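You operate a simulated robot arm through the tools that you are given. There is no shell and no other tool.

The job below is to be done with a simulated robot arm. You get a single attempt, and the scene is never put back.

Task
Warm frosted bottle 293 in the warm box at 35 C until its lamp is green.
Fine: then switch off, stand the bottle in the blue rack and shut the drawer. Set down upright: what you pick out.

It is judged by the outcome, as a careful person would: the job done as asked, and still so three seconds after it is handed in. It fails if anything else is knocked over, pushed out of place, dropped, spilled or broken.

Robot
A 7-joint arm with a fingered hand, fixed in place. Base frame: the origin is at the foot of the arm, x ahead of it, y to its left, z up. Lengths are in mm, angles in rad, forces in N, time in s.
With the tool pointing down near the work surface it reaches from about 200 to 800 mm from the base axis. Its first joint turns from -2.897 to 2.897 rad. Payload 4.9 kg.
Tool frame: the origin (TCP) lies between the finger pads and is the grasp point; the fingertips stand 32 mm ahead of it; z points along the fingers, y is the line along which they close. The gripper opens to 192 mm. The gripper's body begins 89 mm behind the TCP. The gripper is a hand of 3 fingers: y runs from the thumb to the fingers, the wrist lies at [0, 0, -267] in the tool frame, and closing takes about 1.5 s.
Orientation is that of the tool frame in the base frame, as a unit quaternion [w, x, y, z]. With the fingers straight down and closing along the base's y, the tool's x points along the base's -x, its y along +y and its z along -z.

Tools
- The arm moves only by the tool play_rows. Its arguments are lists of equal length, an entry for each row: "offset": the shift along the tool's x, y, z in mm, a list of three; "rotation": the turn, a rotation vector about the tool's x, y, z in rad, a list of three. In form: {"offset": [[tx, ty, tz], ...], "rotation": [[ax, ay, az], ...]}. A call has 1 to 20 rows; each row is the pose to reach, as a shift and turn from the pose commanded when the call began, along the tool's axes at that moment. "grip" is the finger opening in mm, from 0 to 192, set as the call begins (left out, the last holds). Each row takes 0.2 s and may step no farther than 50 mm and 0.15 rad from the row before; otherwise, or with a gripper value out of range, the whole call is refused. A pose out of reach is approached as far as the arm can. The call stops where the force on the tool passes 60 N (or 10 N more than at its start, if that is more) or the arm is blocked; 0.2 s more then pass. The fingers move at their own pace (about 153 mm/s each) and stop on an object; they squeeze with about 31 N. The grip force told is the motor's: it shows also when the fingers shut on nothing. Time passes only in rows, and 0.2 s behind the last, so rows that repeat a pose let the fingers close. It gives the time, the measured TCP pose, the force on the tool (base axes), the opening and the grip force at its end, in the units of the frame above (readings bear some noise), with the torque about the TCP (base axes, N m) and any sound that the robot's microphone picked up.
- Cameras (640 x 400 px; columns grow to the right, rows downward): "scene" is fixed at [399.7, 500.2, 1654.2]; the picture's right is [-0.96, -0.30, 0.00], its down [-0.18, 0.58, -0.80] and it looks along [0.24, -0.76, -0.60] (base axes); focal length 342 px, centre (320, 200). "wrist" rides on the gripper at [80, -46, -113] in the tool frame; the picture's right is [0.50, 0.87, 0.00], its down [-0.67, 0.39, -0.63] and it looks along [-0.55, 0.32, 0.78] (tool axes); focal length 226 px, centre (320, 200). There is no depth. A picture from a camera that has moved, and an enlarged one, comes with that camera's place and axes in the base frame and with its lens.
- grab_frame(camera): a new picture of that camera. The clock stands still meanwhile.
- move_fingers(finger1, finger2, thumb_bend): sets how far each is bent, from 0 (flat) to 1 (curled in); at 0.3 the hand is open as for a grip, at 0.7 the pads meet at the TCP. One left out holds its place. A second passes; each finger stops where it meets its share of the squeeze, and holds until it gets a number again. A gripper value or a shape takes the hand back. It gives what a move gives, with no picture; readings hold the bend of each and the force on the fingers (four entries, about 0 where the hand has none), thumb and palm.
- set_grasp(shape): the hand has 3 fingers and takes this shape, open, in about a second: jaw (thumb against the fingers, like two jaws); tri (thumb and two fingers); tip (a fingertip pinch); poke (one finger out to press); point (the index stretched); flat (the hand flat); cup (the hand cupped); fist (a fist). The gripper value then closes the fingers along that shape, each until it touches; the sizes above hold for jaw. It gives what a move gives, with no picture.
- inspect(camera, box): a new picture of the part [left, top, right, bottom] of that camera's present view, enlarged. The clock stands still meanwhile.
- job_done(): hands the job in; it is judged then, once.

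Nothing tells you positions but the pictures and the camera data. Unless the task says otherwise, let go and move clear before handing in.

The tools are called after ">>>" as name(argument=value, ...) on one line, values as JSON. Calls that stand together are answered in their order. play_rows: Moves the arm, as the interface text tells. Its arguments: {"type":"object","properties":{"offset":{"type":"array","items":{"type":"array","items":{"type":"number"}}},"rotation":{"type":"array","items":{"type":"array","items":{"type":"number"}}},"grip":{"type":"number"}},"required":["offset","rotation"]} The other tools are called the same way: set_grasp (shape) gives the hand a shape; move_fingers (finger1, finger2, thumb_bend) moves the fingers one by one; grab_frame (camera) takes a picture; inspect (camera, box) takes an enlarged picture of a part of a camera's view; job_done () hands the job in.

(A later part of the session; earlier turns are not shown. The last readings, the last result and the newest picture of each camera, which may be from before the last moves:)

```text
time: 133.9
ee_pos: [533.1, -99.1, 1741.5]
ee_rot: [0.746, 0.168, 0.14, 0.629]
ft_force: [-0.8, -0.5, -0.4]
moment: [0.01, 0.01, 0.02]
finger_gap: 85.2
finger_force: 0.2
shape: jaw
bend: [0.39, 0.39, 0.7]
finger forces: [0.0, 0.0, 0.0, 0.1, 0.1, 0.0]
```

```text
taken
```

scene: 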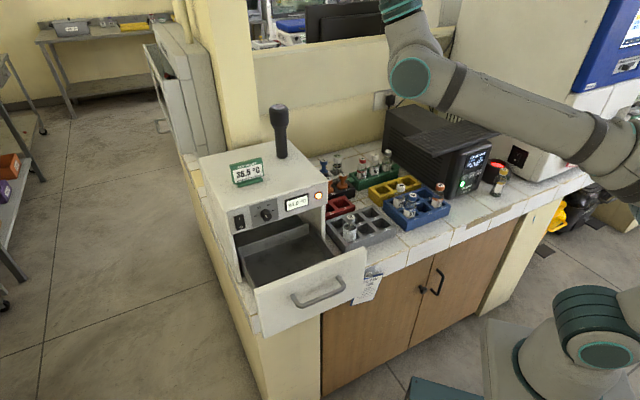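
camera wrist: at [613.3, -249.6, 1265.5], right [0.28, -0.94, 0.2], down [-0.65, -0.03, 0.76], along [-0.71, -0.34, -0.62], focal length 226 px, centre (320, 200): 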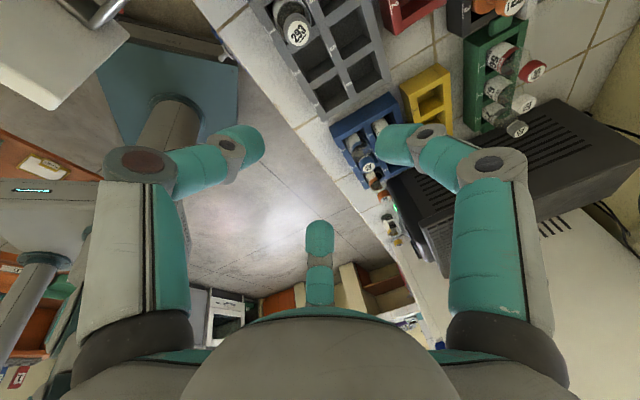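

This direction is fully reachable now. I'll sweep the hand around the forearm axis via the left side until it points slightly downward.

>>> play_rows(offset=[[24.8, 2.5, -1.2], [49.6, 2.2, -4.7], [73.7, -0.9, -10.4], [96.6, -6.7, -18.2], [118, -15, -28.1], [137.4, -25.8, -39.6], [154.3, -38.8, -52.7], [168.3, -53.6, -67], [179.3, -70.1, -82.3], [187, -87.8, -98.2], [191, -106.4, -114.3], [191.6, -125.6, -130.4], [188.6, -144.7, -146.1], [182, -163.7, -161], [172, -181.8, -175], [158.8, -198.8, -187.6], [142.8, -214.4, -198.6], [124.2, -228.3, -207.8], [103.3, -240.2, -215], [80.7, -249.6, -220]], rotation=[[-0.0144, 0.0925, -0.1106], [-0.0289, 0.1849, -0.2212], [-0.0433, 0.2774, -0.3319], [-0.0578, 0.3699, -0.4425], [-0.0722, 0.4623, -0.5531], [-0.0867, 0.5548, -0.6637], [-0.1011, 0.6473, -0.7743], [-0.1155, 0.7397, -0.885], [-0.13, 0.8322, -0.9956], [-0.1444, 0.9247, -1.1062], [-0.1589, 1.0171, -1.2168], [-0.1733, 1.1096, -1.3274], [-0.1877, 1.2021, -1.4381], [-0.2022, 1.2945, -1.5487], [-0.2166, 1.387, -1.6593], [-0.2311, 1.4795, -1.7699], [-0.2455, 1.5719, -1.8805], [-0.26, 1.6644, -1.9912], [-0.2744, 1.7569, -2.1018], [-0.2888, 1.8493, -2.2124]])

>>> grab_frame(camera="scene")

```text
time: 138.1
ee_pos: [675.0, -42.0, 1435.5]
ee_rot: [-0.494, 0.558, -0.555, 0.368]
ft_force: [-0.7, 0.1, 0.5]
moment: [-0.02, 0.01, 0.01]
finger_gap: 84.9
finger_force: 0.1
shape: jaw
bend: [0.39, 0.39, 0.7]
finger forces: [0.0, 0.0, 0.0, 0.0, 0.0, 0.0]
```

```text
taken
```

scene: 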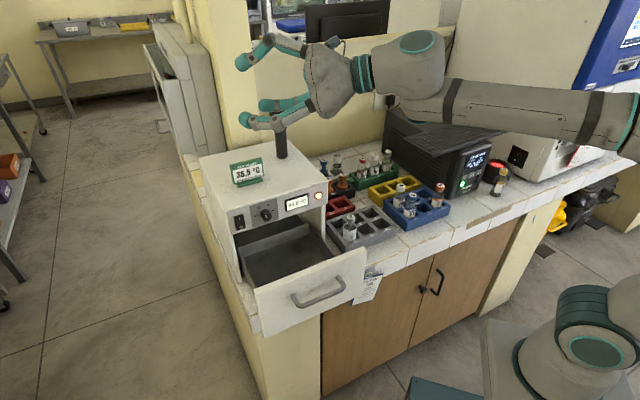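

That worked without any limit. Now I'll pitch down to vertical at the open starting area.

>>> play_rows(offset=[[4.1, 18.9, -18.9], [8.3, 37.8, -37.8], [12.4, 56.6, -56.6], [16.5, 75.5, -75.5], [20.7, 94.4, -94.4], [24.8, 113.3, -113.3], [28.9, 132.2, -132.2], [33, 151, -151], [37.2, 169.9, -169.9], [41.3, 188.8, -188.8]], rotation=[[-0.1316, 0.0189, 0], [-0.2633, 0.0378, 0], [-0.3949, 0.0566, 0], [-0.5265, 0.0755, 0], [-0.6582, 0.0944, 0], [-0.7898, 0.1133, 0], [-0.9214, 0.1322, 0], [-1.053, 0.151, 0], [-1.1847, 0.1699, 0], [-1.3163, 0.1888, 0]])

>>> grab_frame(camera="scene")

>>> grab_frame(camera="wrist")

```text
time: 140.3
ee_pos: [464.2, -106.4, 1312.9]
ee_rot: [-0.151, 0.705, -0.693, 0.027]
ft_force: [1.2, 0.0, 0.6]
moment: [0.02, 0.0, 0.01]
finger_gap: 85.0
finger_force: 0.0
shape: jaw
bend: [0.39, 0.39, 0.7]
finger forces: [0.1, 0.0, 0.1, 0.0, 0.1, 0.0]
out of reach, approached as far as the arm can: row 7, 8, 9, 10
```

```text
taken
```

scene: 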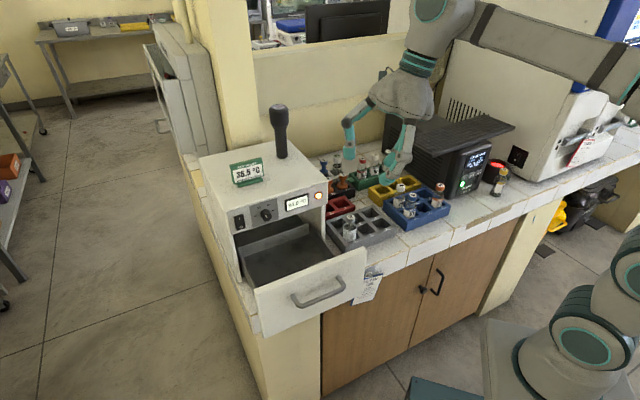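

```text
taken
camera wrist: at [485.7, -204.7, 1417.6], right [-0.82, -0.49, -0.3], down [-0.56, 0.55, 0.62], along [-0.14, 0.68, -0.72], focal length 226 px, centre (320, 200)
```

wrist: 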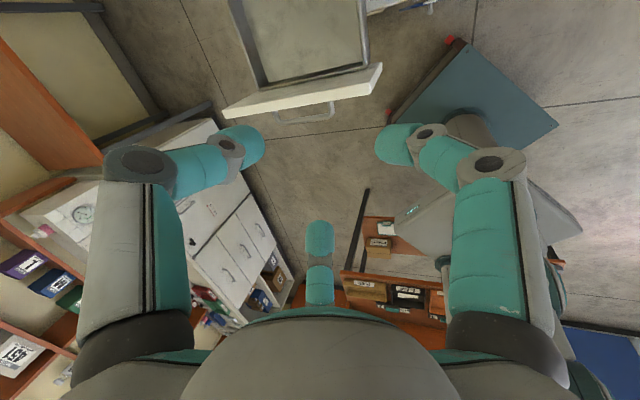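

I overdid it: the sweep itself wound the joint up again. I'll undo the sweep exactly, and from the upright position pitch straight down instead.

>>> play_rows(offset=[[-9.6, -29.3, -6.7], [-19.1, -58.7, -13.4], [-28.7, -88, -20.1], [-38.2, -117.4, -26.8], [-47.8, -146.7, -33.5], [-57.3, -176, -40.2], [-66.9, -205.4, -46.9], [-76.4, -234.7, -53.6]], rotation=[[0.1321, -0.0037, -0.0099], [0.2642, -0.0075, -0.0198], [0.3963, -0.0112, -0.0296], [0.5284, -0.0149, -0.0395], [0.6605, -0.0186, -0.0494], [0.7926, -0.0224, -0.0593], [0.9247, -0.0261, -0.0691], [1.0568, -0.0298, -0.079]])

>>> play_rows(offset=[[-24.4, -5.2, -1.2], [-47.9, -13, -4.7], [-69.9, -23.3, -10.4], [-90, -35.8, -18.2], [-107.8, -50.3, -28.1], [-123, -66.4, -39.6], [-135.1, -84, -52.7], [-143.9, -102.4, -67], [-149.3, -121.5, -82.3], [-151.2, -140.6, -98.2], [-149.4, -159.6, -114.3], [-144.2, -178, -130.4], [-135.4, -195.3, -146.1], [-123.4, -211.3, -161], [-108.4, -225.6, -175], [-90.6, -237.8, -187.6], [-70.6, -247.8, -198.6], [-48.6, -255.3, -207.8], [-25.1, -260.2, -215], [-0.7, -262.4, -220]], rotation=[[0.0144, -0.0925, 0.1106], [0.0289, -0.1849, 0.2212], [0.0433, -0.2774, 0.3319], [0.0578, -0.3699, 0.4425], [0.0722, -0.4623, 0.5531], [0.0867, -0.5548, 0.6637], [0.1011, -0.6473, 0.7743], [0.1155, -0.7397, 0.885], [0.13, -0.8322, 0.9956], [0.1444, -0.9247, 1.1062], [0.1589, -1.0171, 1.2168], [0.1733, -1.1096, 1.3274], [0.1877, -1.2021, 1.4381], [0.2022, -1.2945, 1.5487], [0.2166, -1.387, 1.6593], [0.2311, -1.4795, 1.7699], [0.2455, -1.5719, 1.8805], [0.26, -1.6644, 1.9912], [0.2744, -1.7569, 2.1018], [0.2888, -1.8493, 2.2124]])

>>> grab_frame(camera="scene")

```text
time: 142.1
ee_pos: [677.4, -43.1, 1436.3]
ee_rot: [-0.494, 0.558, -0.555, 0.37]
ft_force: [-1.0, 0.3, 0.5]
moment: [0.01, 0.02, 0.01]
finger_gap: 85.0
finger_force: 0.1
shape: jaw
bend: [0.39, 0.39, 0.7]
finger forces: [0.0, 0.0, 0.1, 0.0, 0.0, 0.0]
```

```text
time: 146.3
ee_pos: [532.5, -100.5, 1741.0]
ee_rot: [0.746, 0.169, 0.141, 0.629]
ft_force: [0.4, 0.1, -0.2]
moment: [0.01, 0.0, 0.02]
finger_gap: 85.1
finger_force: 0.1
shape: jaw
bend: [0.39, 0.39, 0.7]
finger forces: [0.0, 0.0, 0.0, 0.0, 0.0, 0.1]
```

```text
taken
```

scene: 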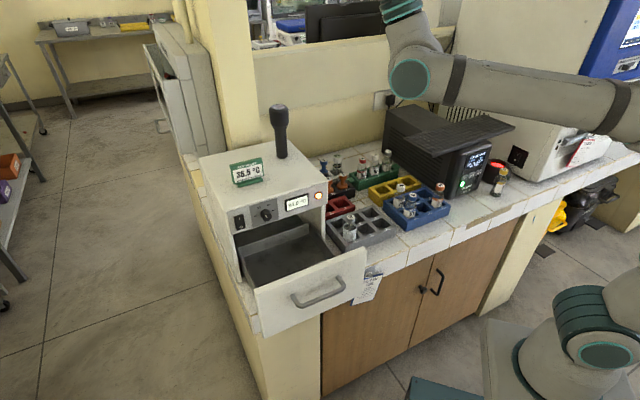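

>>> play_rows(offset=[[0, -39.9, -3], [0, -78.9, -11.9], [0, -116.1, -26.6], [0, -150.8, -46.6], [0, -182, -71.6], [0, -209.1, -101], [0, -231.6, -134.1], [0, -248.8, -170.2], [0, -260.5, -208.5], [0, -266.3, -248.1], [0, -266.2, -288.1], [0, -260, -327.7], [0, -248, -365.8], [0, -230.5, -401.8], [0, -207.8, -434.7], [0, -180.4, -463.9], [0, -148.9, -488.6], [0, -114.1, -508.4]], rotation=[[0.15, 0, 0], [0.3, 0, 0], [0.45, 0, 0], [0.6, 0, 0], [0.75, 0, 0], [0.9, 0, 0], [1.05, 0, 0], [1.2, 0, 0], [1.35, 0, 0], [1.5, 0, 0], [1.65, 0, 0], [1.8, 0, 0], [1.95, 0, 0], [2.1, 0, 0], [2.25, 0, 0], [2.4, 0, 0], [2.55, 0, 0], [2.7, 0, 0]])

>>> grab_frame(camera="scene")

```text
time: 150.1
ee_pos: [418.1, -79.5, 1232.2]
ee_rot: [-0.001, 0.765, 0.644, 0.0]
ft_force: [-0.1, 0.0, 0.3]
moment: [-0.01, 0.01, 0.0]
finger_gap: 85.3
finger_force: 0.0
shape: jaw
bend: [0.39, 0.39, 0.7]
finger forces: [0.0, 0.1, 0.1, 0.1, 0.1, 0.0]
out of reach, approached as far as the arm can: row 7, 8, 9
```

```text
taken
```

scene: 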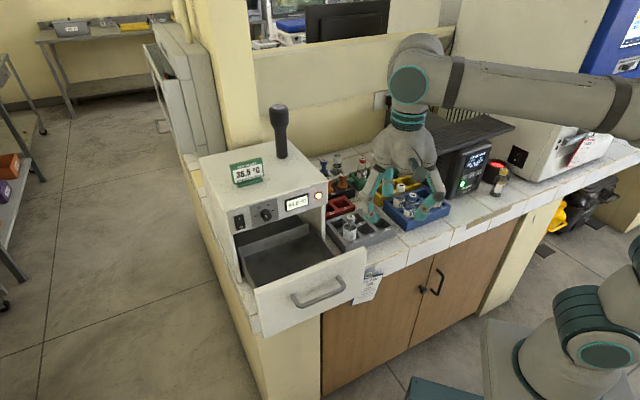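

The wrist is unflipped: the hand is exactly vertical again. Now I'll move over bottle 293 in grey slot 1.

>>> play_rows(offset=[[-19.5, 16.6, 12.2], [-39.1, 33.2, 24.4], [-58.6, 49.8, 36.6], [-78.2, 66.4, 48.8], [-97.7, 83.1, 61], [-117.2, 99.7, 73.2], [-136.8, 116.3, 85.4], [-156.3, 132.9, 97.6], [-175.9, 149.5, 109.8], [-195.4, 166.1, 122]], rotation=[[0, 0, 0.0614], [0, 0, 0.1228], [0, 0, 0.1842], [0, 0, 0.2456], [0, 0, 0.307], [0, 0, 0.3684], [0, 0, 0.4298], [0, 0, 0.4912], [0, 0, 0.5526], [0, 0, 0.614]], grip=85)

>>> grab_frame(camera="wrist")

>>> inspect(camera="wrist", box=[240, 90, 400, 250])

>>> inspect(camera="scene", box=[300, 140, 420, 260])

```text
time: 152.3
ee_pos: [551.5, -299.9, 1109.8]
ee_rot: [0.0, 0.924, 0.382, 0.001]
ft_force: [-0.6, 0.7, 0.6]
moment: [-0.02, -0.02, 0.0]
finger_gap: 85.0
finger_force: 0.0
shape: jaw
bend: [0.39, 0.39, 0.7]
finger forces: [0.0, 0.1, 0.1, 0.0, 0.1, 0.0]
```

```text
taken
camera wrist: at [575.2, -212.3, 1222.2], right [0.97, -0.26, 0.0], down [-0.2, -0.75, 0.63], along [-0.16, -0.61, -0.78], focal length 226 px, centre (320, 200)
```

wrist: 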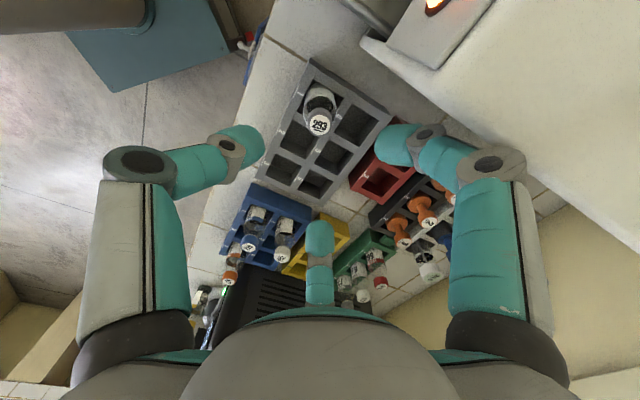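

```text
2.50 times, centred on (320, 170) of wrist
camera zoom: at [575.2, -212.3, 1222.2], right [0.97, -0.26, 0.0], down [-0.2, -0.75, 0.63], along [-0.16, -0.61, -0.78], focal length 565 px, centre (320, 275)
```

zoom: 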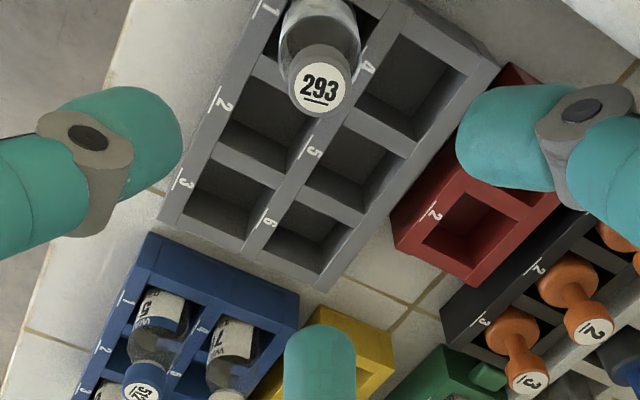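

```text
3.33 times, centred on (360, 200) of scene
camera zoom: at [399.7, 500.2, 1654.2], right [-0.96, -0.3, 0.0], down [-0.18, 0.58, -0.8], along [0.24, -0.76, -0.6], focal length 1140 px, centre (187, 200)
```

zoom: 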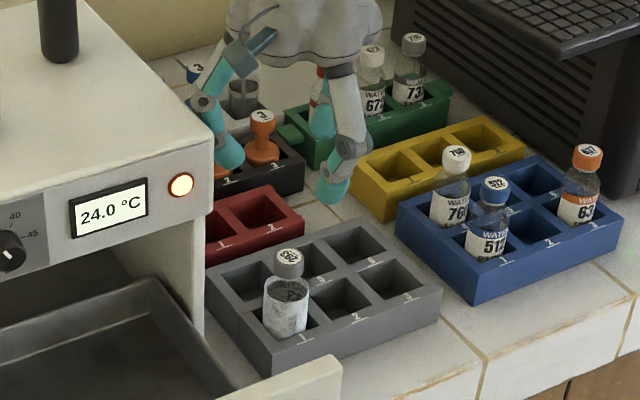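

Bottle 293 is upright at (550, -306), cap top z≈971. I'll centre over it and descend around the cap.

>>> play_rows(offset=[[-2.7, 1.6, 20], [-5.3, 3.2, 45], [-5.3, 3.2, 70], [-5.3, 3.2, 90]], rotation=[[0, 0, 0], [0, 0, 0], [0, 0, 0], [0, 0, 0]])

>>> inspect(camera="wrist", box=[240, 90, 400, 250])

>>> inspect(camera="scene", box=[320, 180, 400, 260])

```text
time: 153.3
ee_pos: [546.3, -307.5, 1021.1]
ee_rot: [0.0, 0.924, 0.383, 0.0]
ft_force: [0.2, -0.7, 0.1]
moment: [-0.03, -0.04, -0.01]
finger_gap: 85.0
finger_force: 0.0
shape: jaw
bend: [0.39, 0.39, 0.7]
finger forces: [0.0, 0.1, 0.0, 0.0, 0.1, 0.0]
```

```text
2.50 times, centred on (320, 170) of wrist
camera zoom: at [572.7, -217.5, 1132.5], right [0.97, -0.26, 0.0], down [-0.2, -0.75, 0.63], along [-0.16, -0.61, -0.78], focal length 565 px, centre (320, 275)
```

zoom: 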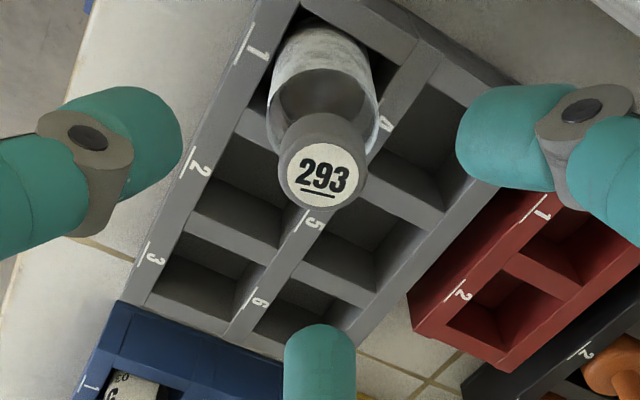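

```text
5.00 times, centred on (360, 220) of scene
camera zoom: at [399.7, 500.2, 1654.2], right [-0.96, -0.3, 0.0], down [-0.18, 0.58, -0.8], along [0.24, -0.76, -0.6], focal length 1711 px, centre (120, 100)
```

zoom: 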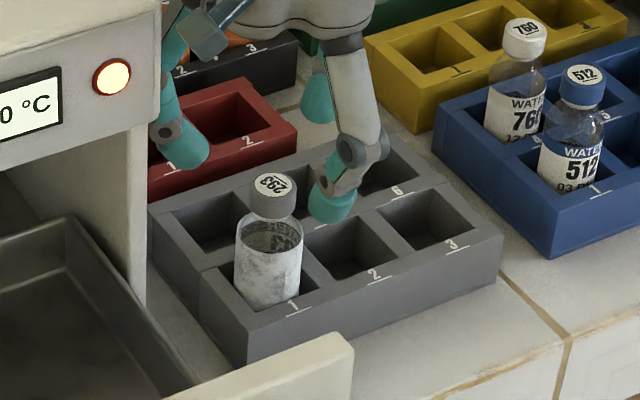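

>>> play_rows(offset=[[1, 0, 12], [2, 0, 24], [2, 0, 33], [2, 0, 40]], rotation=[[0, 0, 0], [0, 0, 0], [0, 0, 0], [0, 0, 0]])

>>> inspect(camera="wrist", box=[240, 90, 400, 250])

>>> inspect(camera="scene", box=[320, 180, 400, 260])

```text
time: 154.3
ee_pos: [550.5, -305.9, 980.2]
ee_rot: [-0.001, 0.924, 0.383, -0.001]
ft_force: [-0.3, 0.9, 1.0]
moment: [-0.02, 0.01, -0.04]
finger_gap: 85.0
finger_force: 0.1
shape: jaw
bend: [0.39, 0.39, 0.7]
finger forces: [0.0, 0.0, 0.1, 0.1, 0.0, 0.0]
```

```text
2.50 times, centred on (320, 170) of wrist
camera zoom: at [574.4, -216.3, 1091.8], right [0.97, -0.26, 0.0], down [-0.2, -0.75, 0.63], along [-0.16, -0.61, -0.78], focal length 565 px, centre (320, 275)
```

zoom: 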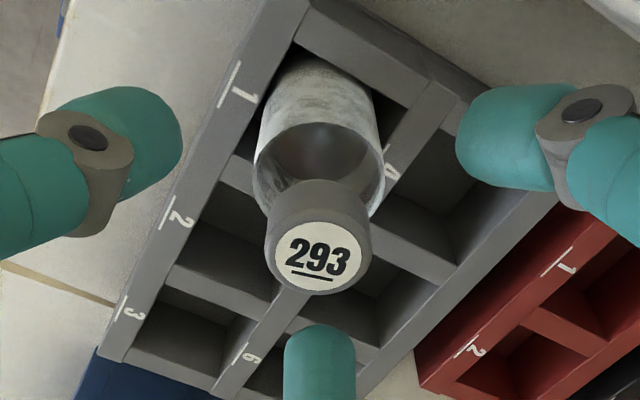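

```text
5.00 times, centred on (360, 220) of scene
camera zoom: at [399.7, 500.2, 1654.2], right [-0.96, -0.3, 0.0], down [-0.18, 0.58, -0.8], along [0.24, -0.76, -0.6], focal length 1711 px, centre (120, 100)
```

zoom: 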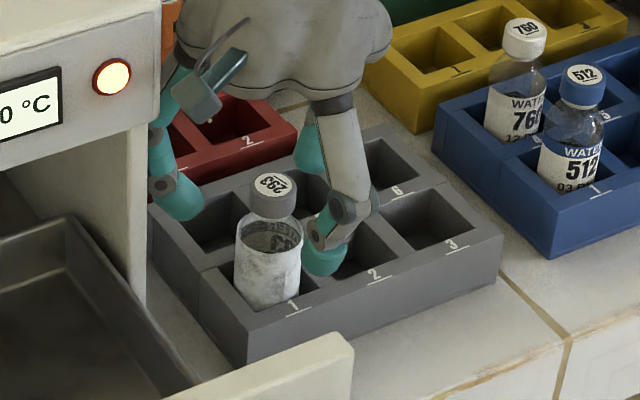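

The cap is exactly on the hand's axis. Closing the three digits on it.

>>> play_rows(offset=[[0, 0, 0], [0, 0, 0], [0, 0, 0], [0, 0, 0], [0, 0, 0], [0, 0, 0]], rotation=[[0, 0, 0], [0, 0, 0], [0, 0, 0], [0, 0, 0], [0, 0, 0], [0, 0, 0]], grip=0)

>>> inspect(camera="wrist", box=[240, 90, 400, 250])

>>> inspect(camera="scene", box=[320, 180, 400, 260])

```text
time: 155.7
ee_pos: [550.4, -305.6, 980.1]
ee_rot: [0.0, 0.924, 0.383, 0.0]
ft_force: [0.4, -0.5, 0.8]
moment: [0.0, -0.04, 0.0]
finger_gap: 22.9
finger_force: 31.6
shape: jaw
bend: [0.75, 0.75, 0.7]
finger forces: [27.7, 27.3, 0.1, 0.0, 27.9, 0.0]
```

```text
2.50 times, centred on (320, 170) of wrist
camera zoom: at [574.5, -216.4, 1092.0], right [0.97, -0.26, 0.0], down [-0.2, -0.75, 0.63], along [-0.16, -0.61, -0.78], focal length 565 px, centre (320, 275)
```

zoom: 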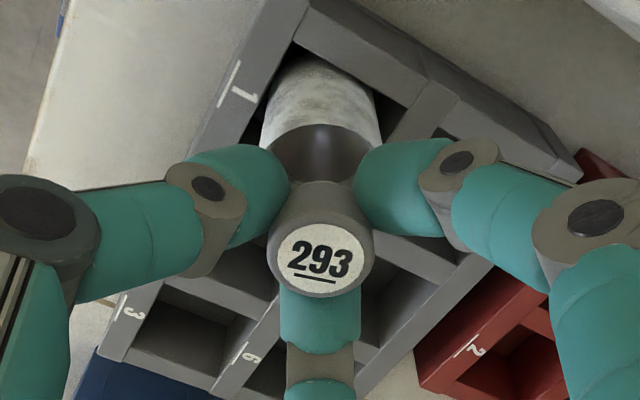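

```text
5.00 times, centred on (360, 220) of scene
camera zoom: at [399.7, 500.2, 1654.2], right [-0.96, -0.3, 0.0], down [-0.18, 0.58, -0.8], along [0.24, -0.76, -0.6], focal length 1711 px, centre (120, 100)
```

zoom: 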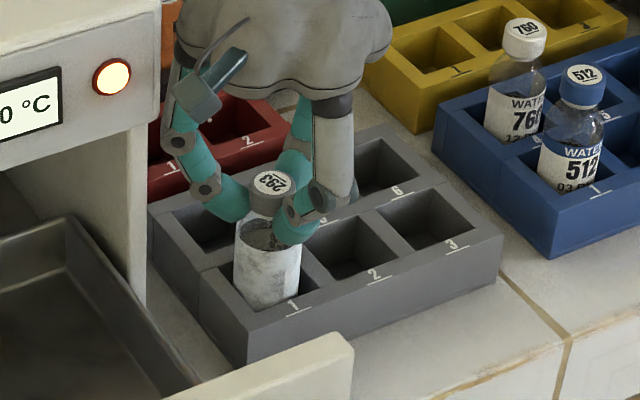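

A perfect centric grip (27.7/27.3/27.9 N). I'll lift straight up.

>>> play_rows(offset=[[0, 0, -5], [0, 0, -15], [0, 0, -35], [0, 0, -65], [0, 0, -100], [0, 0, -135], [0, 0, -165]], rotation=[[0, 0, 0], [0, 0, 0], [0, 0, 0], [0, 0, 0], [0, 0, 0], [0, 0, 0], [0, 0, 0]])

>>> grab_frame(camera="scene")

>>> inspect(camera="scene", box=[215, 200, 375, 330])

>>> grab_frame(camera="wrist")

```text
time: 157.3
ee_pos: [550.4, -304.7, 1145.0]
ee_rot: [-0.001, 0.924, 0.383, -0.001]
ft_force: [-0.4, -0.7, -0.5]
moment: [0.01, -0.02, 0.0]
finger_gap: 23.3
finger_force: 30.5
shape: jaw
bend: [0.75, 0.75, 0.7]
finger forces: [27.7, 27.3, 0.0, 0.1, 27.9, 0.1]
```

```text
taken
```

scene: 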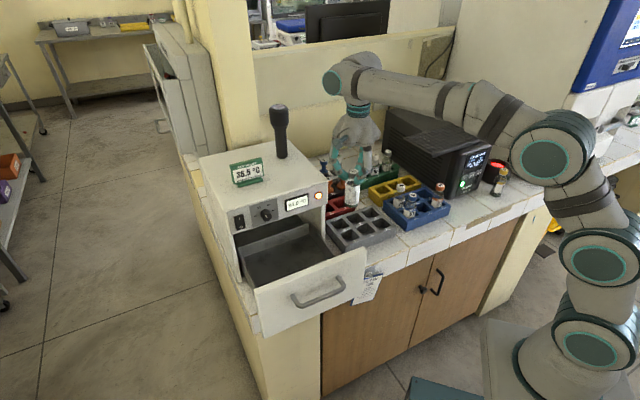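

```text
3.08 times, centred on (295, 265) of scene
camera zoom: at [399.7, 500.2, 1654.2], right [-0.96, -0.3, 0.0], down [-0.18, 0.58, -0.8], along [0.24, -0.76, -0.6], focal length 1053 px, centre (397, 0)
```

zoom: 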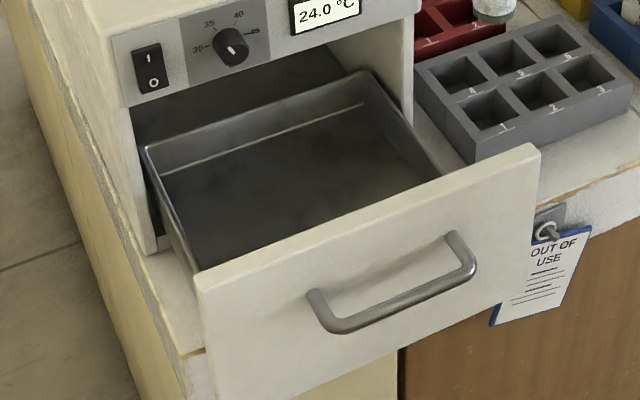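

```text
taken
camera wrist: at [574.6, -216.8, 1256.9], right [0.97, -0.26, 0.0], down [-0.2, -0.75, 0.63], along [-0.16, -0.61, -0.78], focal length 226 px, centre (320, 200)
```

wrist: 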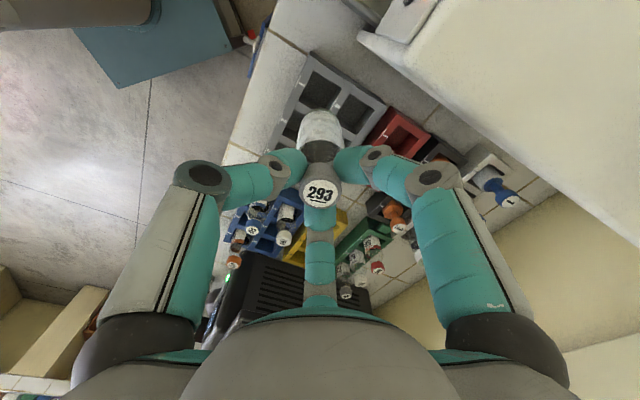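

The bottle hangs straight below the hand. I'll go round the front of the box (away from its face) and over the open drawer.

>>> play_rows(offset=[[5, -30, -12], [12, -70, -24], [20, -104.6, -35], [60, -104.6, -35], [105, -104.6, -35], [150, -104.6, -35], [190, -104.6, -35], [226, -104.6, -35]], rotation=[[0, 0, 0], [0, 0, 0], [0, 0, 0], [0, 0, 0], [0, 0, 0], [0, 0, 0], [0, 0, 0], [0, 0, 0]])

>>> grab_frame(camera="wrist")

>>> inspect(camera="scene", box=[215, 150, 375, 310])

```text
time: 159.1
ee_pos: [636.0, -73.3, 1179.9]
ee_rot: [0.0, 0.924, 0.383, 0.0]
ft_force: [0.0, -0.2, -0.1]
moment: [0.0, 0.0, -0.01]
finger_gap: 22.9
finger_force: 31.3
shape: jaw
bend: [0.75, 0.75, 0.7]
finger forces: [27.8, 27.4, 0.2, 0.0, 27.6, 0.0]
```

```text
taken
camera wrist: at [660.1, 16.7, 1292.6], right [0.97, -0.26, 0.0], down [-0.2, -0.75, 0.63], along [-0.16, -0.61, -0.78], focal length 226 px, centre (320, 200)
```

wrist: 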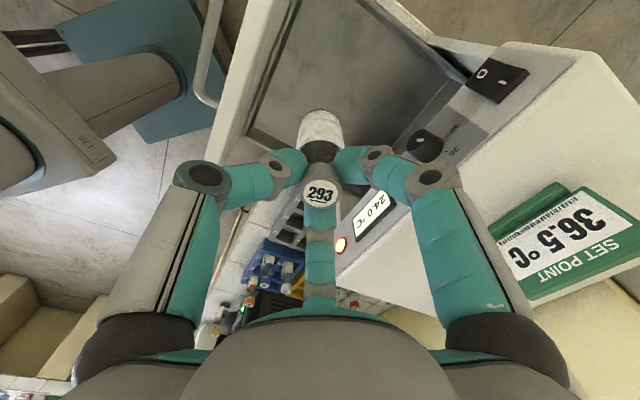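

```text
2.50 times, centred on (295, 230) of scene
camera zoom: at [399.7, 500.2, 1654.2], right [-0.96, -0.3, 0.0], down [-0.18, 0.58, -0.8], along [0.24, -0.76, -0.6], focal length 855 px, centre (382, 125)
```

zoom: 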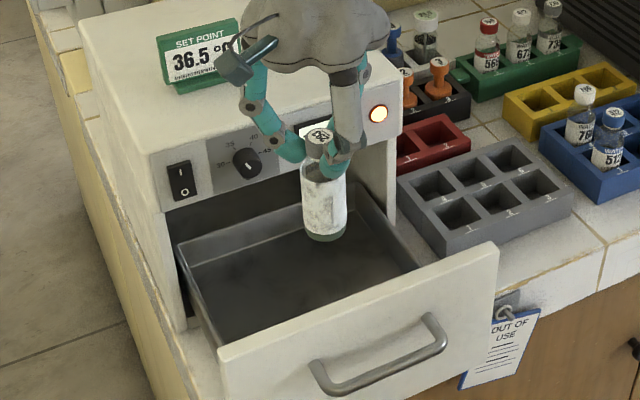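

Now I'll look into the drawer from above to measure the tray floor and walls.

>>> inspect(camera="wrist", box=[200, 0, 480, 200])

>>> inspect(camera="scene", box=[225, 215, 325, 305])

```text
2.00 times, centred on (340, 100) of wrist
camera zoom: at [660.1, 16.7, 1292.6], right [0.97, -0.26, 0.0], down [-0.2, -0.75, 0.63], along [-0.16, -0.61, -0.78], focal length 452 px, centre (280, 400)
```

zoom: 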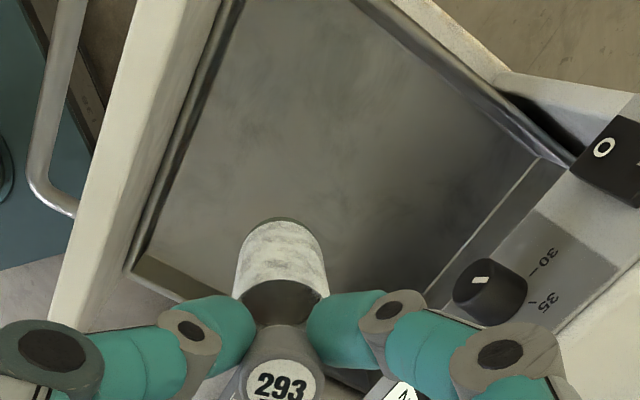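

```text
4.44 times, centred on (275, 260) of scene
camera zoom: at [399.7, 500.2, 1654.2], right [-0.96, -0.3, 0.0], down [-0.18, 0.58, -0.8], along [0.24, -0.76, -0.6], focal length 1521 px, centre (520, -67)
```

zoom: 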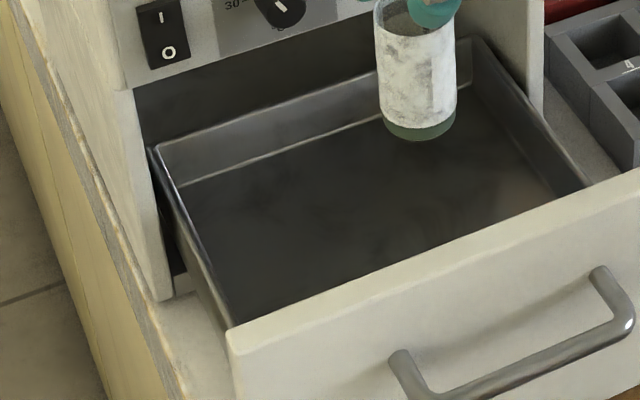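

The tray rim is at z≈939 and its floor about 897, so the bottle will stand with its top at ~1005, below the drawer opening. I'll lower it toward the tray's middle, keeping clear of the knob and the front panel.

>>> play_rows(offset=[[0, 8, 20], [0, 16.4, 50], [0, 16.4, 80], [0, 16.4, 110], [0, 16.4, 135], [0, 16.4, 155]], rotation=[[0, 0, 0], [0, 0, 0], [0, 0, 0], [0, 0, 0], [0, 0, 0], [0, 0, 0]])

>>> inspect(camera="scene", box=[215, 170, 345, 300])

>>> grab_frame(camera="wrist")

```text
time: 160.5
ee_pos: [646.4, -83.0, 1025.4]
ee_rot: [0.0, 0.923, 0.384, -0.001]
ft_force: [0.0, 0.4, -0.2]
moment: [0.01, 0.01, -0.03]
finger_gap: 23.1
finger_force: 31.0
shape: jaw
bend: [0.75, 0.75, 0.7]
finger forces: [27.8, 27.3, 0.0, 0.0, 27.7, 0.0]
```

```text
3.08 times, centred on (280, 235) of scene
camera zoom: at [399.7, 500.2, 1654.2], right [-0.96, -0.3, 0.0], down [-0.18, 0.58, -0.8], along [0.24, -0.76, -0.6], focal length 1053 px, centre (443, 92)
```

zoom: 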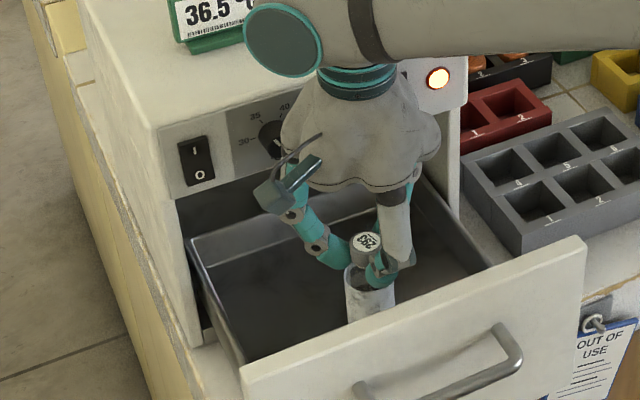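

```text
taken
camera wrist: at [671.8, 5.6, 1137.3], right [0.97, -0.26, 0.0], down [-0.2, -0.75, 0.63], along [-0.16, -0.61, -0.78], focal length 226 px, centre (320, 200)
```

wrist: 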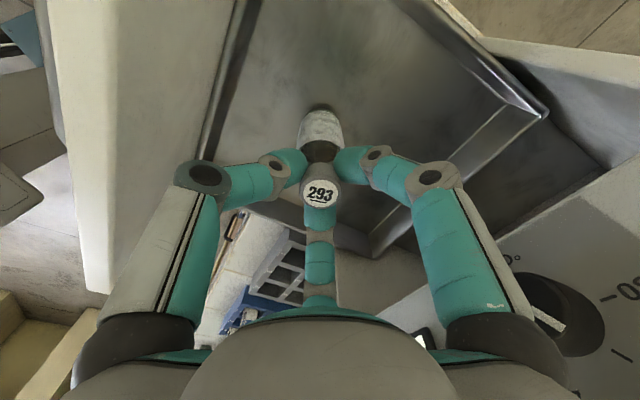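

>>> play_rows(offset=[[0, 0, 3], [0, 0, 6], [0, 0, 8]], rotation=[[0, 0, 0], [0, 0, 0], [0, 0, 0]])

>>> play_rows(offset=[[0, 0, 2], [0, 0, 4]], rotation=[[0, 0, 0], [0, 0, 0]])

```text
time: 161.3
ee_pos: [649.1, -83.5, 1019.9]
ee_rot: [0.0, 0.923, 0.384, 0.003]
ft_force: [-2.3, -1.1, 15.6]
moment: [0.0, 0.07, 0.0]
finger_gap: 23.8
finger_force: 31.4
shape: jaw
bend: [0.75, 0.75, 0.69]
finger forces: [29.9, 30.3, 0.1, 0.0, 30.5, 0.0]
```

```text
time: 161.9
ee_pos: [648.4, -84.6, 1017.9]
ee_rot: [0.002, 0.923, 0.384, 0.003]
ft_force: [-2.9, -3.1, 34.9]
moment: [-0.06, 0.13, -0.01]
finger_gap: 24.8
finger_force: 30.9
shape: jaw
bend: [0.76, 0.76, 0.68]
finger forces: [31.3, 34.0, 0.0, 0.0, 36.0, 0.0]
```

The bottle stands on the tray floor (35 N is more than needed). I'll ease off until the load is near zero, then release.

>>> play_rows(offset=[[0, 0, -4], [0, 0, -8]], rotation=[[0, 0, 0], [0, 0, 0]])

```text
time: 162.5
ee_pos: [645.9, -81.5, 1017.9]
ee_rot: [-0.002, 0.924, 0.383, -0.003]
ft_force: [1.9, 1.3, 8.8]
moment: [0.05, -0.11, -0.03]
finger_gap: 24.6
finger_force: 31.2
shape: jaw
bend: [0.76, 0.76, 0.68]
finger forces: [31.8, 30.6, 0.0, 0.1, 32.1, 0.0]
```

>>> play_rows(offset=[[0, 0, -1.5]], rotation=[[0, 0, 0]])

>>> play_rows(offset=[[0, 0, 0], [0, 0, 0], [0, 0, 0]], rotation=[[0, 0, 0], [0, 0, 0], [0, 0, 0]], grip=65)

>>> inspect(camera="wrist", box=[220, 70, 420, 270])

>>> inspect(camera="scene", box=[215, 170, 345, 300])

```text
time: 162.9
ee_pos: [645.2, -82.4, 1020.1]
ee_rot: [-0.002, 0.924, 0.383, -0.003]
ft_force: [0.7, -0.1, -1.2]
moment: [-0.01, 0.01, 0.04]
finger_gap: 23.9
finger_force: 30.9
shape: jaw
bend: [0.76, 0.76, 0.68]
finger forces: [30.1, 30.0, 0.0, 0.1, 30.9, 0.0]
```

```text
time: 163.7
ee_pos: [647.2, -82.4, 1022.6]
ee_rot: [0.0, 0.924, 0.383, 0.0]
ft_force: [0.3, 0.7, 0.3]
moment: [0.01, 0.03, 0.01]
finger_gap: 64.6
finger_force: 0.0
shape: jaw
bend: [0.45, 0.45, 0.7]
finger forces: [0.0, 0.1, 0.0, 0.1, 0.0, 0.0]
```

```text
2.00 times, centred on (320, 170) of wrist
camera zoom: at [671.7, 5.7, 1134.9], right [0.97, -0.26, 0.0], down [-0.2, -0.75, 0.63], along [-0.16, -0.61, -0.78], focal length 452 px, centre (320, 260)
```

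zoom: 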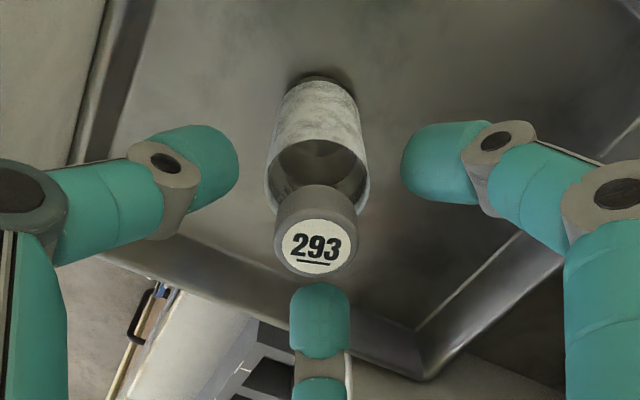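

```text
3.08 times, centred on (280, 235) of scene
camera zoom: at [399.7, 500.2, 1654.2], right [-0.96, -0.3, 0.0], down [-0.18, 0.58, -0.8], along [0.24, -0.76, -0.6], focal length 1053 px, centre (443, 92)
```

zoom: 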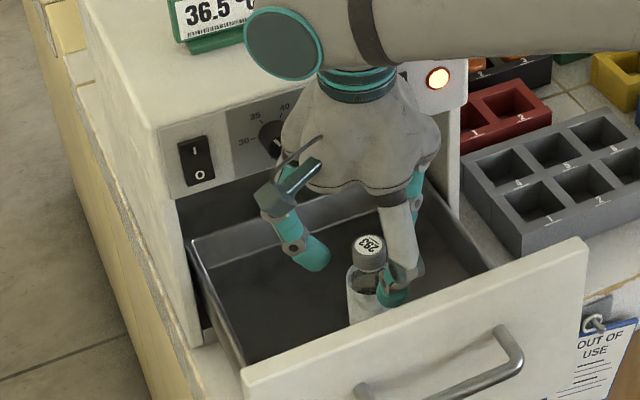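

The bottle stands upright in the tray. I'll rise straight up, move clear in front of the box and pitch the hand to horizontal to push the drawer shut.

>>> play_rows(offset=[[0, 0, -10], [0, 0, -40], [0, 0, -80], [0, 0, -125], [0, 0, -170]], rotation=[[0, 0, 0], [0, 0, 0], [0, 0, 0], [0, 0, 0], [0, 0, 0]])

>>> inspect(camera="scene", box=[215, 170, 345, 300])

>>> play_rows(offset=[[0, -19.6, 0], [0, -39.3, 0], [0, -58.9, 0], [0, -78.5, 0], [0, -98.2, 0], [0, -117.8, 0], [0, -137.5, 0], [0, -157.1, 0], [0, -176.7, 0], [0, -196.4, 0], [0, -216, 0]], rotation=[[-0.1428, 0, 0], [-0.2856, 0, 0], [-0.4284, 0, 0], [-0.5712, 0, 0], [-0.714, 0, 0], [-0.8568, 0, 0], [-0.9996, 0, 0], [-1.1424, 0, 0], [-1.2852, 0, 0], [-1.428, 0, 0], [-1.5708, 0, 0]], grip=0)

>>> grab_frame(camera="scene")

>>> grab_frame(camera="wrist")

```text
time: 164.9
ee_pos: [646.9, -81.9, 1193.2]
ee_rot: [-0.001, 0.923, 0.384, -0.001]
ft_force: [0.2, 0.2, -0.2]
moment: [0.01, 0.02, 0.03]
finger_gap: 64.9
finger_force: 0.1
shape: jaw
bend: [0.45, 0.45, 0.7]
finger forces: [0.0, 0.1, 0.0, 0.0, 0.0, 0.1]
```

```text
3.08 times, centred on (280, 235) of scene
camera zoom: at [399.7, 500.2, 1654.2], right [-0.96, -0.3, 0.0], down [-0.18, 0.58, -0.8], along [0.24, -0.76, -0.6], focal length 1053 px, centre (443, 92)
```

zoom: 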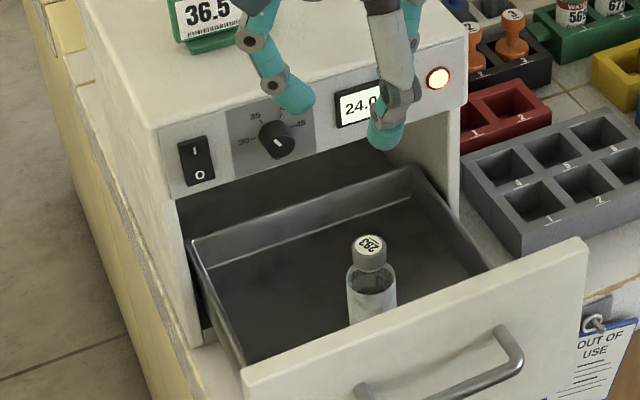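

```text
time: 167.3
ee_pos: [494.2, 69.1, 1192.5]
ee_rot: [0.653, 0.653, 0.269, 0.272]
ft_force: [-0.7, -0.7, 0.2]
moment: [-0.03, 0.01, -0.03]
finger_gap: 0.1
finger_force: 30.7
shape: jaw
bend: [0.7, 0.7, 0.7]
finger forces: [0.0, 0.0, 0.1, 0.1, 0.0, 0.1]
```

```text
taken
```

scene: 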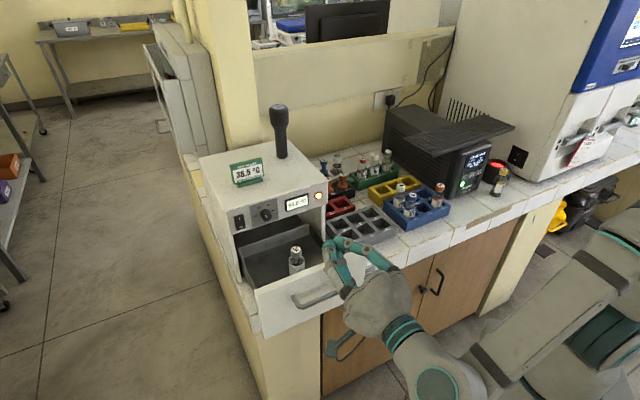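

```text
taken
camera wrist: at [470.9, 205.9, 1146.3], right [0.35, 0.35, 0.87], down [-0.92, -0.03, 0.39], along [0.16, -0.93, 0.32], focal length 226 px, centre (320, 200)
```

wrist: 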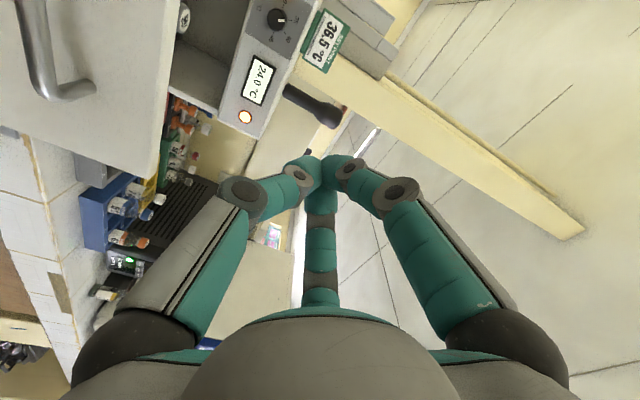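

The hand is horizontal in front of the drawer with the bottle standing inside. I'll lower to below the handle and then push the panel in slowly.

>>> play_rows(offset=[[0, -40, 0], [0, -80, 0], [0, -120, 0], [0, -160, 0], [0, -200, 0], [0, -242, 0]], rotation=[[0, 0, 0], [0, 0, 0], [0, 0, 0], [0, 0, 0], [0, 0, 0], [0, 0, 0]])

>>> inspect(camera="scene", box=[215, 170, 415, 370])

>>> grab_frame(camera="wrist")

```text
time: 168.7
ee_pos: [494.2, 68.7, 951.2]
ee_rot: [0.653, 0.653, 0.271, 0.272]
ft_force: [-0.6, 0.3, -1.4]
moment: [-0.04, 0.01, -0.02]
finger_gap: 0.0
finger_force: 31.1
shape: jaw
bend: [0.7, 0.7, 0.7]
finger forces: [0.0, 0.1, 0.0, 0.0, 0.1, 0.0]
```

```text
2.00 times, centred on (315, 270) of scene
camera zoom: at [399.7, 500.2, 1654.2], right [-0.96, -0.3, 0.0], down [-0.18, 0.58, -0.8], along [0.24, -0.76, -0.6], focal length 684 px, centre (330, 60)
```

zoom: 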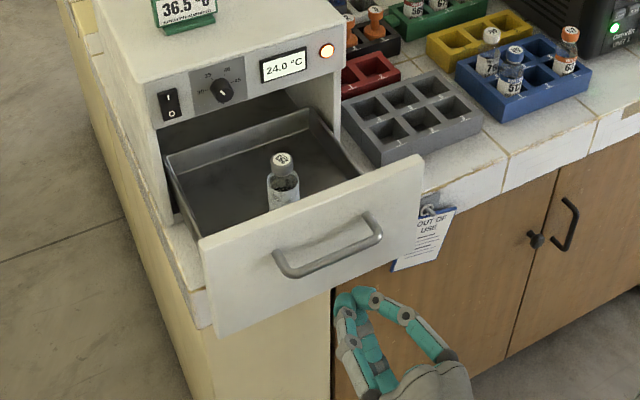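

```text
taken
camera wrist: at [470.7, 205.5, 905.2], right [0.35, 0.35, 0.87], down [-0.92, -0.03, 0.39], along [0.16, -0.94, 0.31], focal length 226 px, centre (320, 200)
```

wrist: 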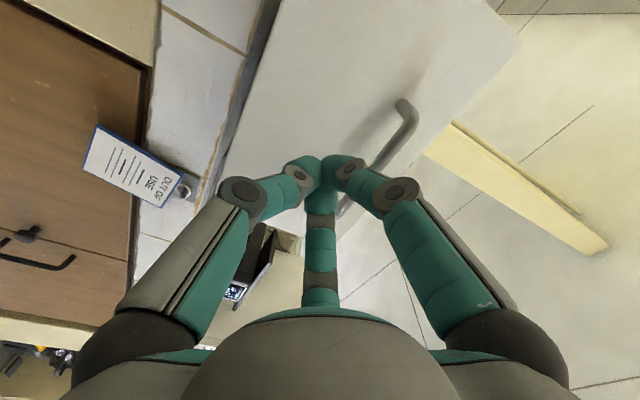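

I'll approach the panel and then push steadily at low speed so the bottle isn't disturbed.

>>> play_rows(offset=[[0, 0, 25], [0, 0, 50], [0, 0, 68], [0, 0, 76], [0, 0, 82], [0, 0, 88], [0, 0, 94], [0, 0, 100], [0, 0, 107], [0, 0, 114], [0, 0, 121], [0, 0, 128]], rotation=[[0, 0, 0], [0, 0, 0], [0, 0, 0], [0, 0, 0], [0, 0, 0], [0, 0, 0], [0, 0, 0], [0, 0, 0], [0, 0, 0], [0, 0, 0], [0, 0, 0], [0, 0, 0]])

>>> inspect(camera="scene", box=[215, 170, 415, 370])

```text
time: 171.3
ee_pos: [584.5, -20.3, 951.3]
ee_rot: [0.652, 0.654, 0.272, 0.271]
ft_force: [-0.4, -0.8, -0.8]
moment: [-0.01, -0.03, 0.03]
finger_gap: 0.1
finger_force: 31.0
shape: jaw
bend: [0.7, 0.7, 0.7]
finger forces: [0.0, 0.0, 0.0, 0.1, 0.1, 0.0]
```

```text
2.00 times, centred on (315, 270) of scene
camera zoom: at [399.7, 500.2, 1654.2], right [-0.96, -0.3, 0.0], down [-0.18, 0.58, -0.8], along [0.24, -0.76, -0.6], focal length 684 px, centre (330, 60)
```

zoom: 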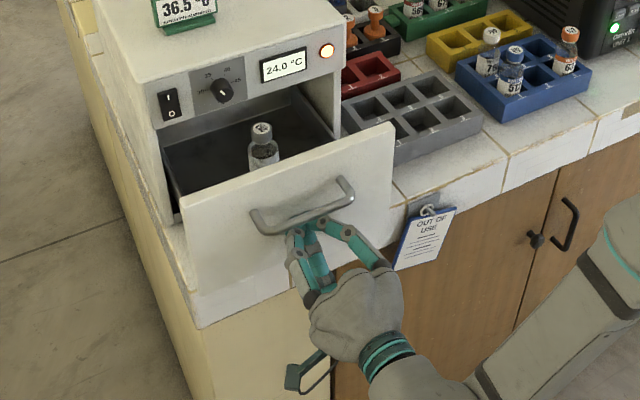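

The drawer slides in freely with the bottle upright. I'll keep pushing until it is shut.

>>> play_rows(offset=[[0, 0, 8], [0, 0, 16], [0, 0, 24], [0, 0, 32], [0, 0, 40], [0, 0, 48], [0, 0, 56], [0, 0, 64], [0, 0, 72], [0, 0, 80], [0, 0, 88], [0, 0, 96], [0, 0, 104], [0, 0, 111], [0, 0, 118], [0, 0, 124], [0, 0, 130]], rotation=[[0, 0, 0], [0, 0, 0], [0, 0, 0], [0, 0, 0], [0, 0, 0], [0, 0, 0], [0, 0, 0], [0, 0, 0], [0, 0, 0], [0, 0, 0], [0, 0, 0], [0, 0, 0], [0, 0, 0], [0, 0, 0], [0, 0, 0], [0, 0, 0], [0, 0, 0]])

>>> inspect(camera="scene", box=[215, 170, 415, 370])

```text
time: 174.9
ee_pos: [676.4, -112.0, 951.0]
ee_rot: [0.652, 0.654, 0.271, 0.271]
ft_force: [0.3, -0.4, 0.3]
moment: [0.0, 0.01, 0.02]
finger_gap: 0.0
finger_force: 30.9
shape: jaw
bend: [0.7, 0.7, 0.7]
finger forces: [0.0, 0.0, 0.0, 0.0, 0.0, 0.0]
```

```text
2.00 times, centred on (315, 270) of scene
camera zoom: at [399.7, 500.2, 1654.2], right [-0.96, -0.3, 0.0], down [-0.18, 0.58, -0.8], along [0.24, -0.76, -0.6], focal length 684 px, centre (330, 60)
```

zoom: 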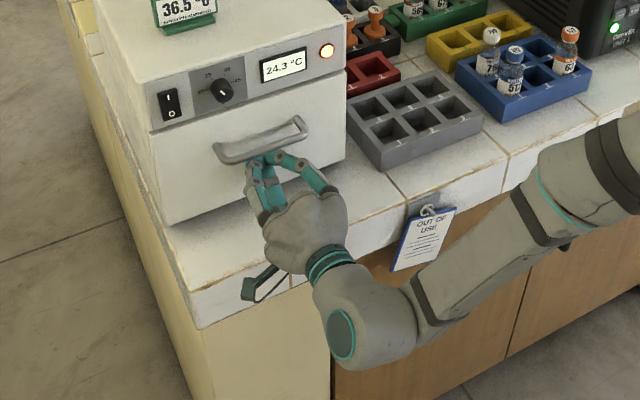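

Almost shut, and the temperature is rising again (24.3 °C). A few more millimetres until it seats.

>>> play_rows(offset=[[0, 0, 3], [0, 0, 6], [0, 0, 9], [0, 0, 12], [0, 0, 14]], rotation=[[0, 0, 0], [0, 0, 0], [0, 0, 0], [0, 0, 0], [0, 0, 0]])

>>> inspect(camera="scene", box=[225, 170, 345, 290])

```text
time: 175.5
ee_pos: [678.1, -113.2, 948.7]
ee_rot: [0.653, 0.651, 0.276, 0.272]
ft_force: [-17.3, 11.9, 4.8]
moment: [-0.15, -0.17, -0.18]
finger_gap: 0.0
finger_force: 30.9
shape: jaw
bend: [0.7, 0.7, 0.7]
finger forces: [0.1, 0.0, 0.0, 0.0, 0.0, 0.0]
stopped in row 3: the force on the tool passed its limit at 68 N (the readings are from after the stop); the commanded pose is now the measured one
```

```text
3.33 times, centred on (285, 230) of scene
camera zoom: at [399.7, 500.2, 1654.2], right [-0.96, -0.3, 0.0], down [-0.18, 0.58, -0.8], along [0.24, -0.76, -0.6], focal length 1140 px, centre (437, 100)
```

zoom: 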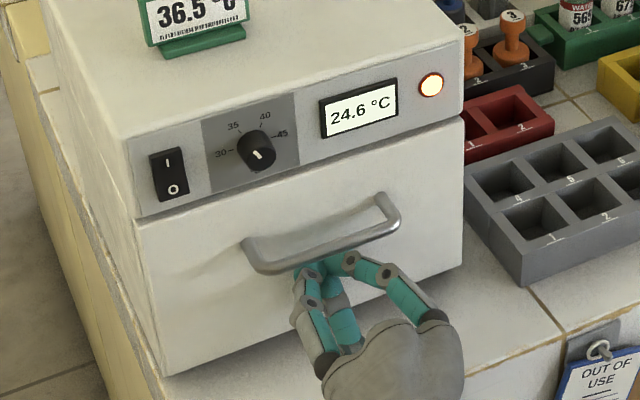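

The drawer is shut against its stop and the box is heating. I'll back away and wait, watching the lamp.

>>> play_rows(offset=[[0, 0, -10], [0, 0, -30], [0, 0, -60], [0, 0, -90], [0, 0, -120], [0, 0, -120], [0, 0, -120], [0, 0, -120], [0, 0, -120], [0, 0, -120], [0, 0, -120], [0, 0, -120], [0, 0, -120], [0, 0, -120], [0, 0, -120], [0, 0, -120], [0, 0, -120], [0, 0, -120], [0, 0, -120], [0, 0, -120]], rotation=[[0, 0, 0], [0, 0, 0], [0, 0, 0], [0, 0, 0], [0, 0, 0], [0, 0, 0], [0, 0, 0], [0, 0, 0], [0, 0, 0], [0, 0, 0], [0, 0, 0], [0, 0, 0], [0, 0, 0], [0, 0, 0], [0, 0, 0], [0, 0, 0], [0, 0, 0], [0, 0, 0], [0, 0, 0], [0, 0, 0]])

>>> inspect(camera="scene", box=[225, 150, 345, 290])

```text
time: 179.7
ee_pos: [594.7, -30.1, 949.0]
ee_rot: [0.653, 0.651, 0.275, 0.272]
ft_force: [0.5, 0.0, 0.3]
moment: [0.02, 0.04, 0.02]
finger_gap: 0.1
finger_force: 31.0
shape: jaw
bend: [0.7, 0.7, 0.7]
finger forces: [0.0, 0.0, 0.1, 0.0, 0.1, 0.0]
```

```text
2.86 times, centred on (285, 220) of scene
camera zoom: at [399.7, 500.2, 1654.2], right [-0.96, -0.3, 0.0], down [-0.18, 0.58, -0.8], along [0.24, -0.76, -0.6], focal length 978 px, centre (420, 143)
```

zoom: 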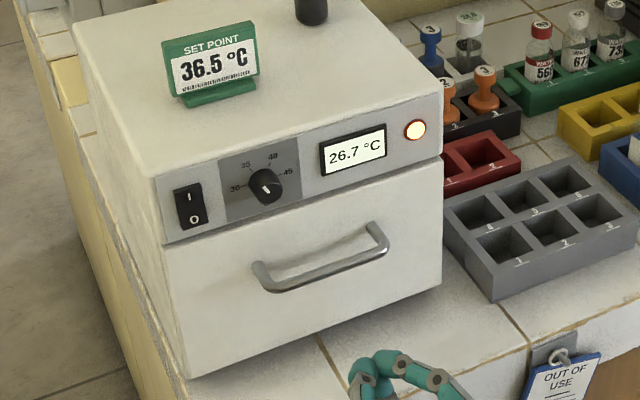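

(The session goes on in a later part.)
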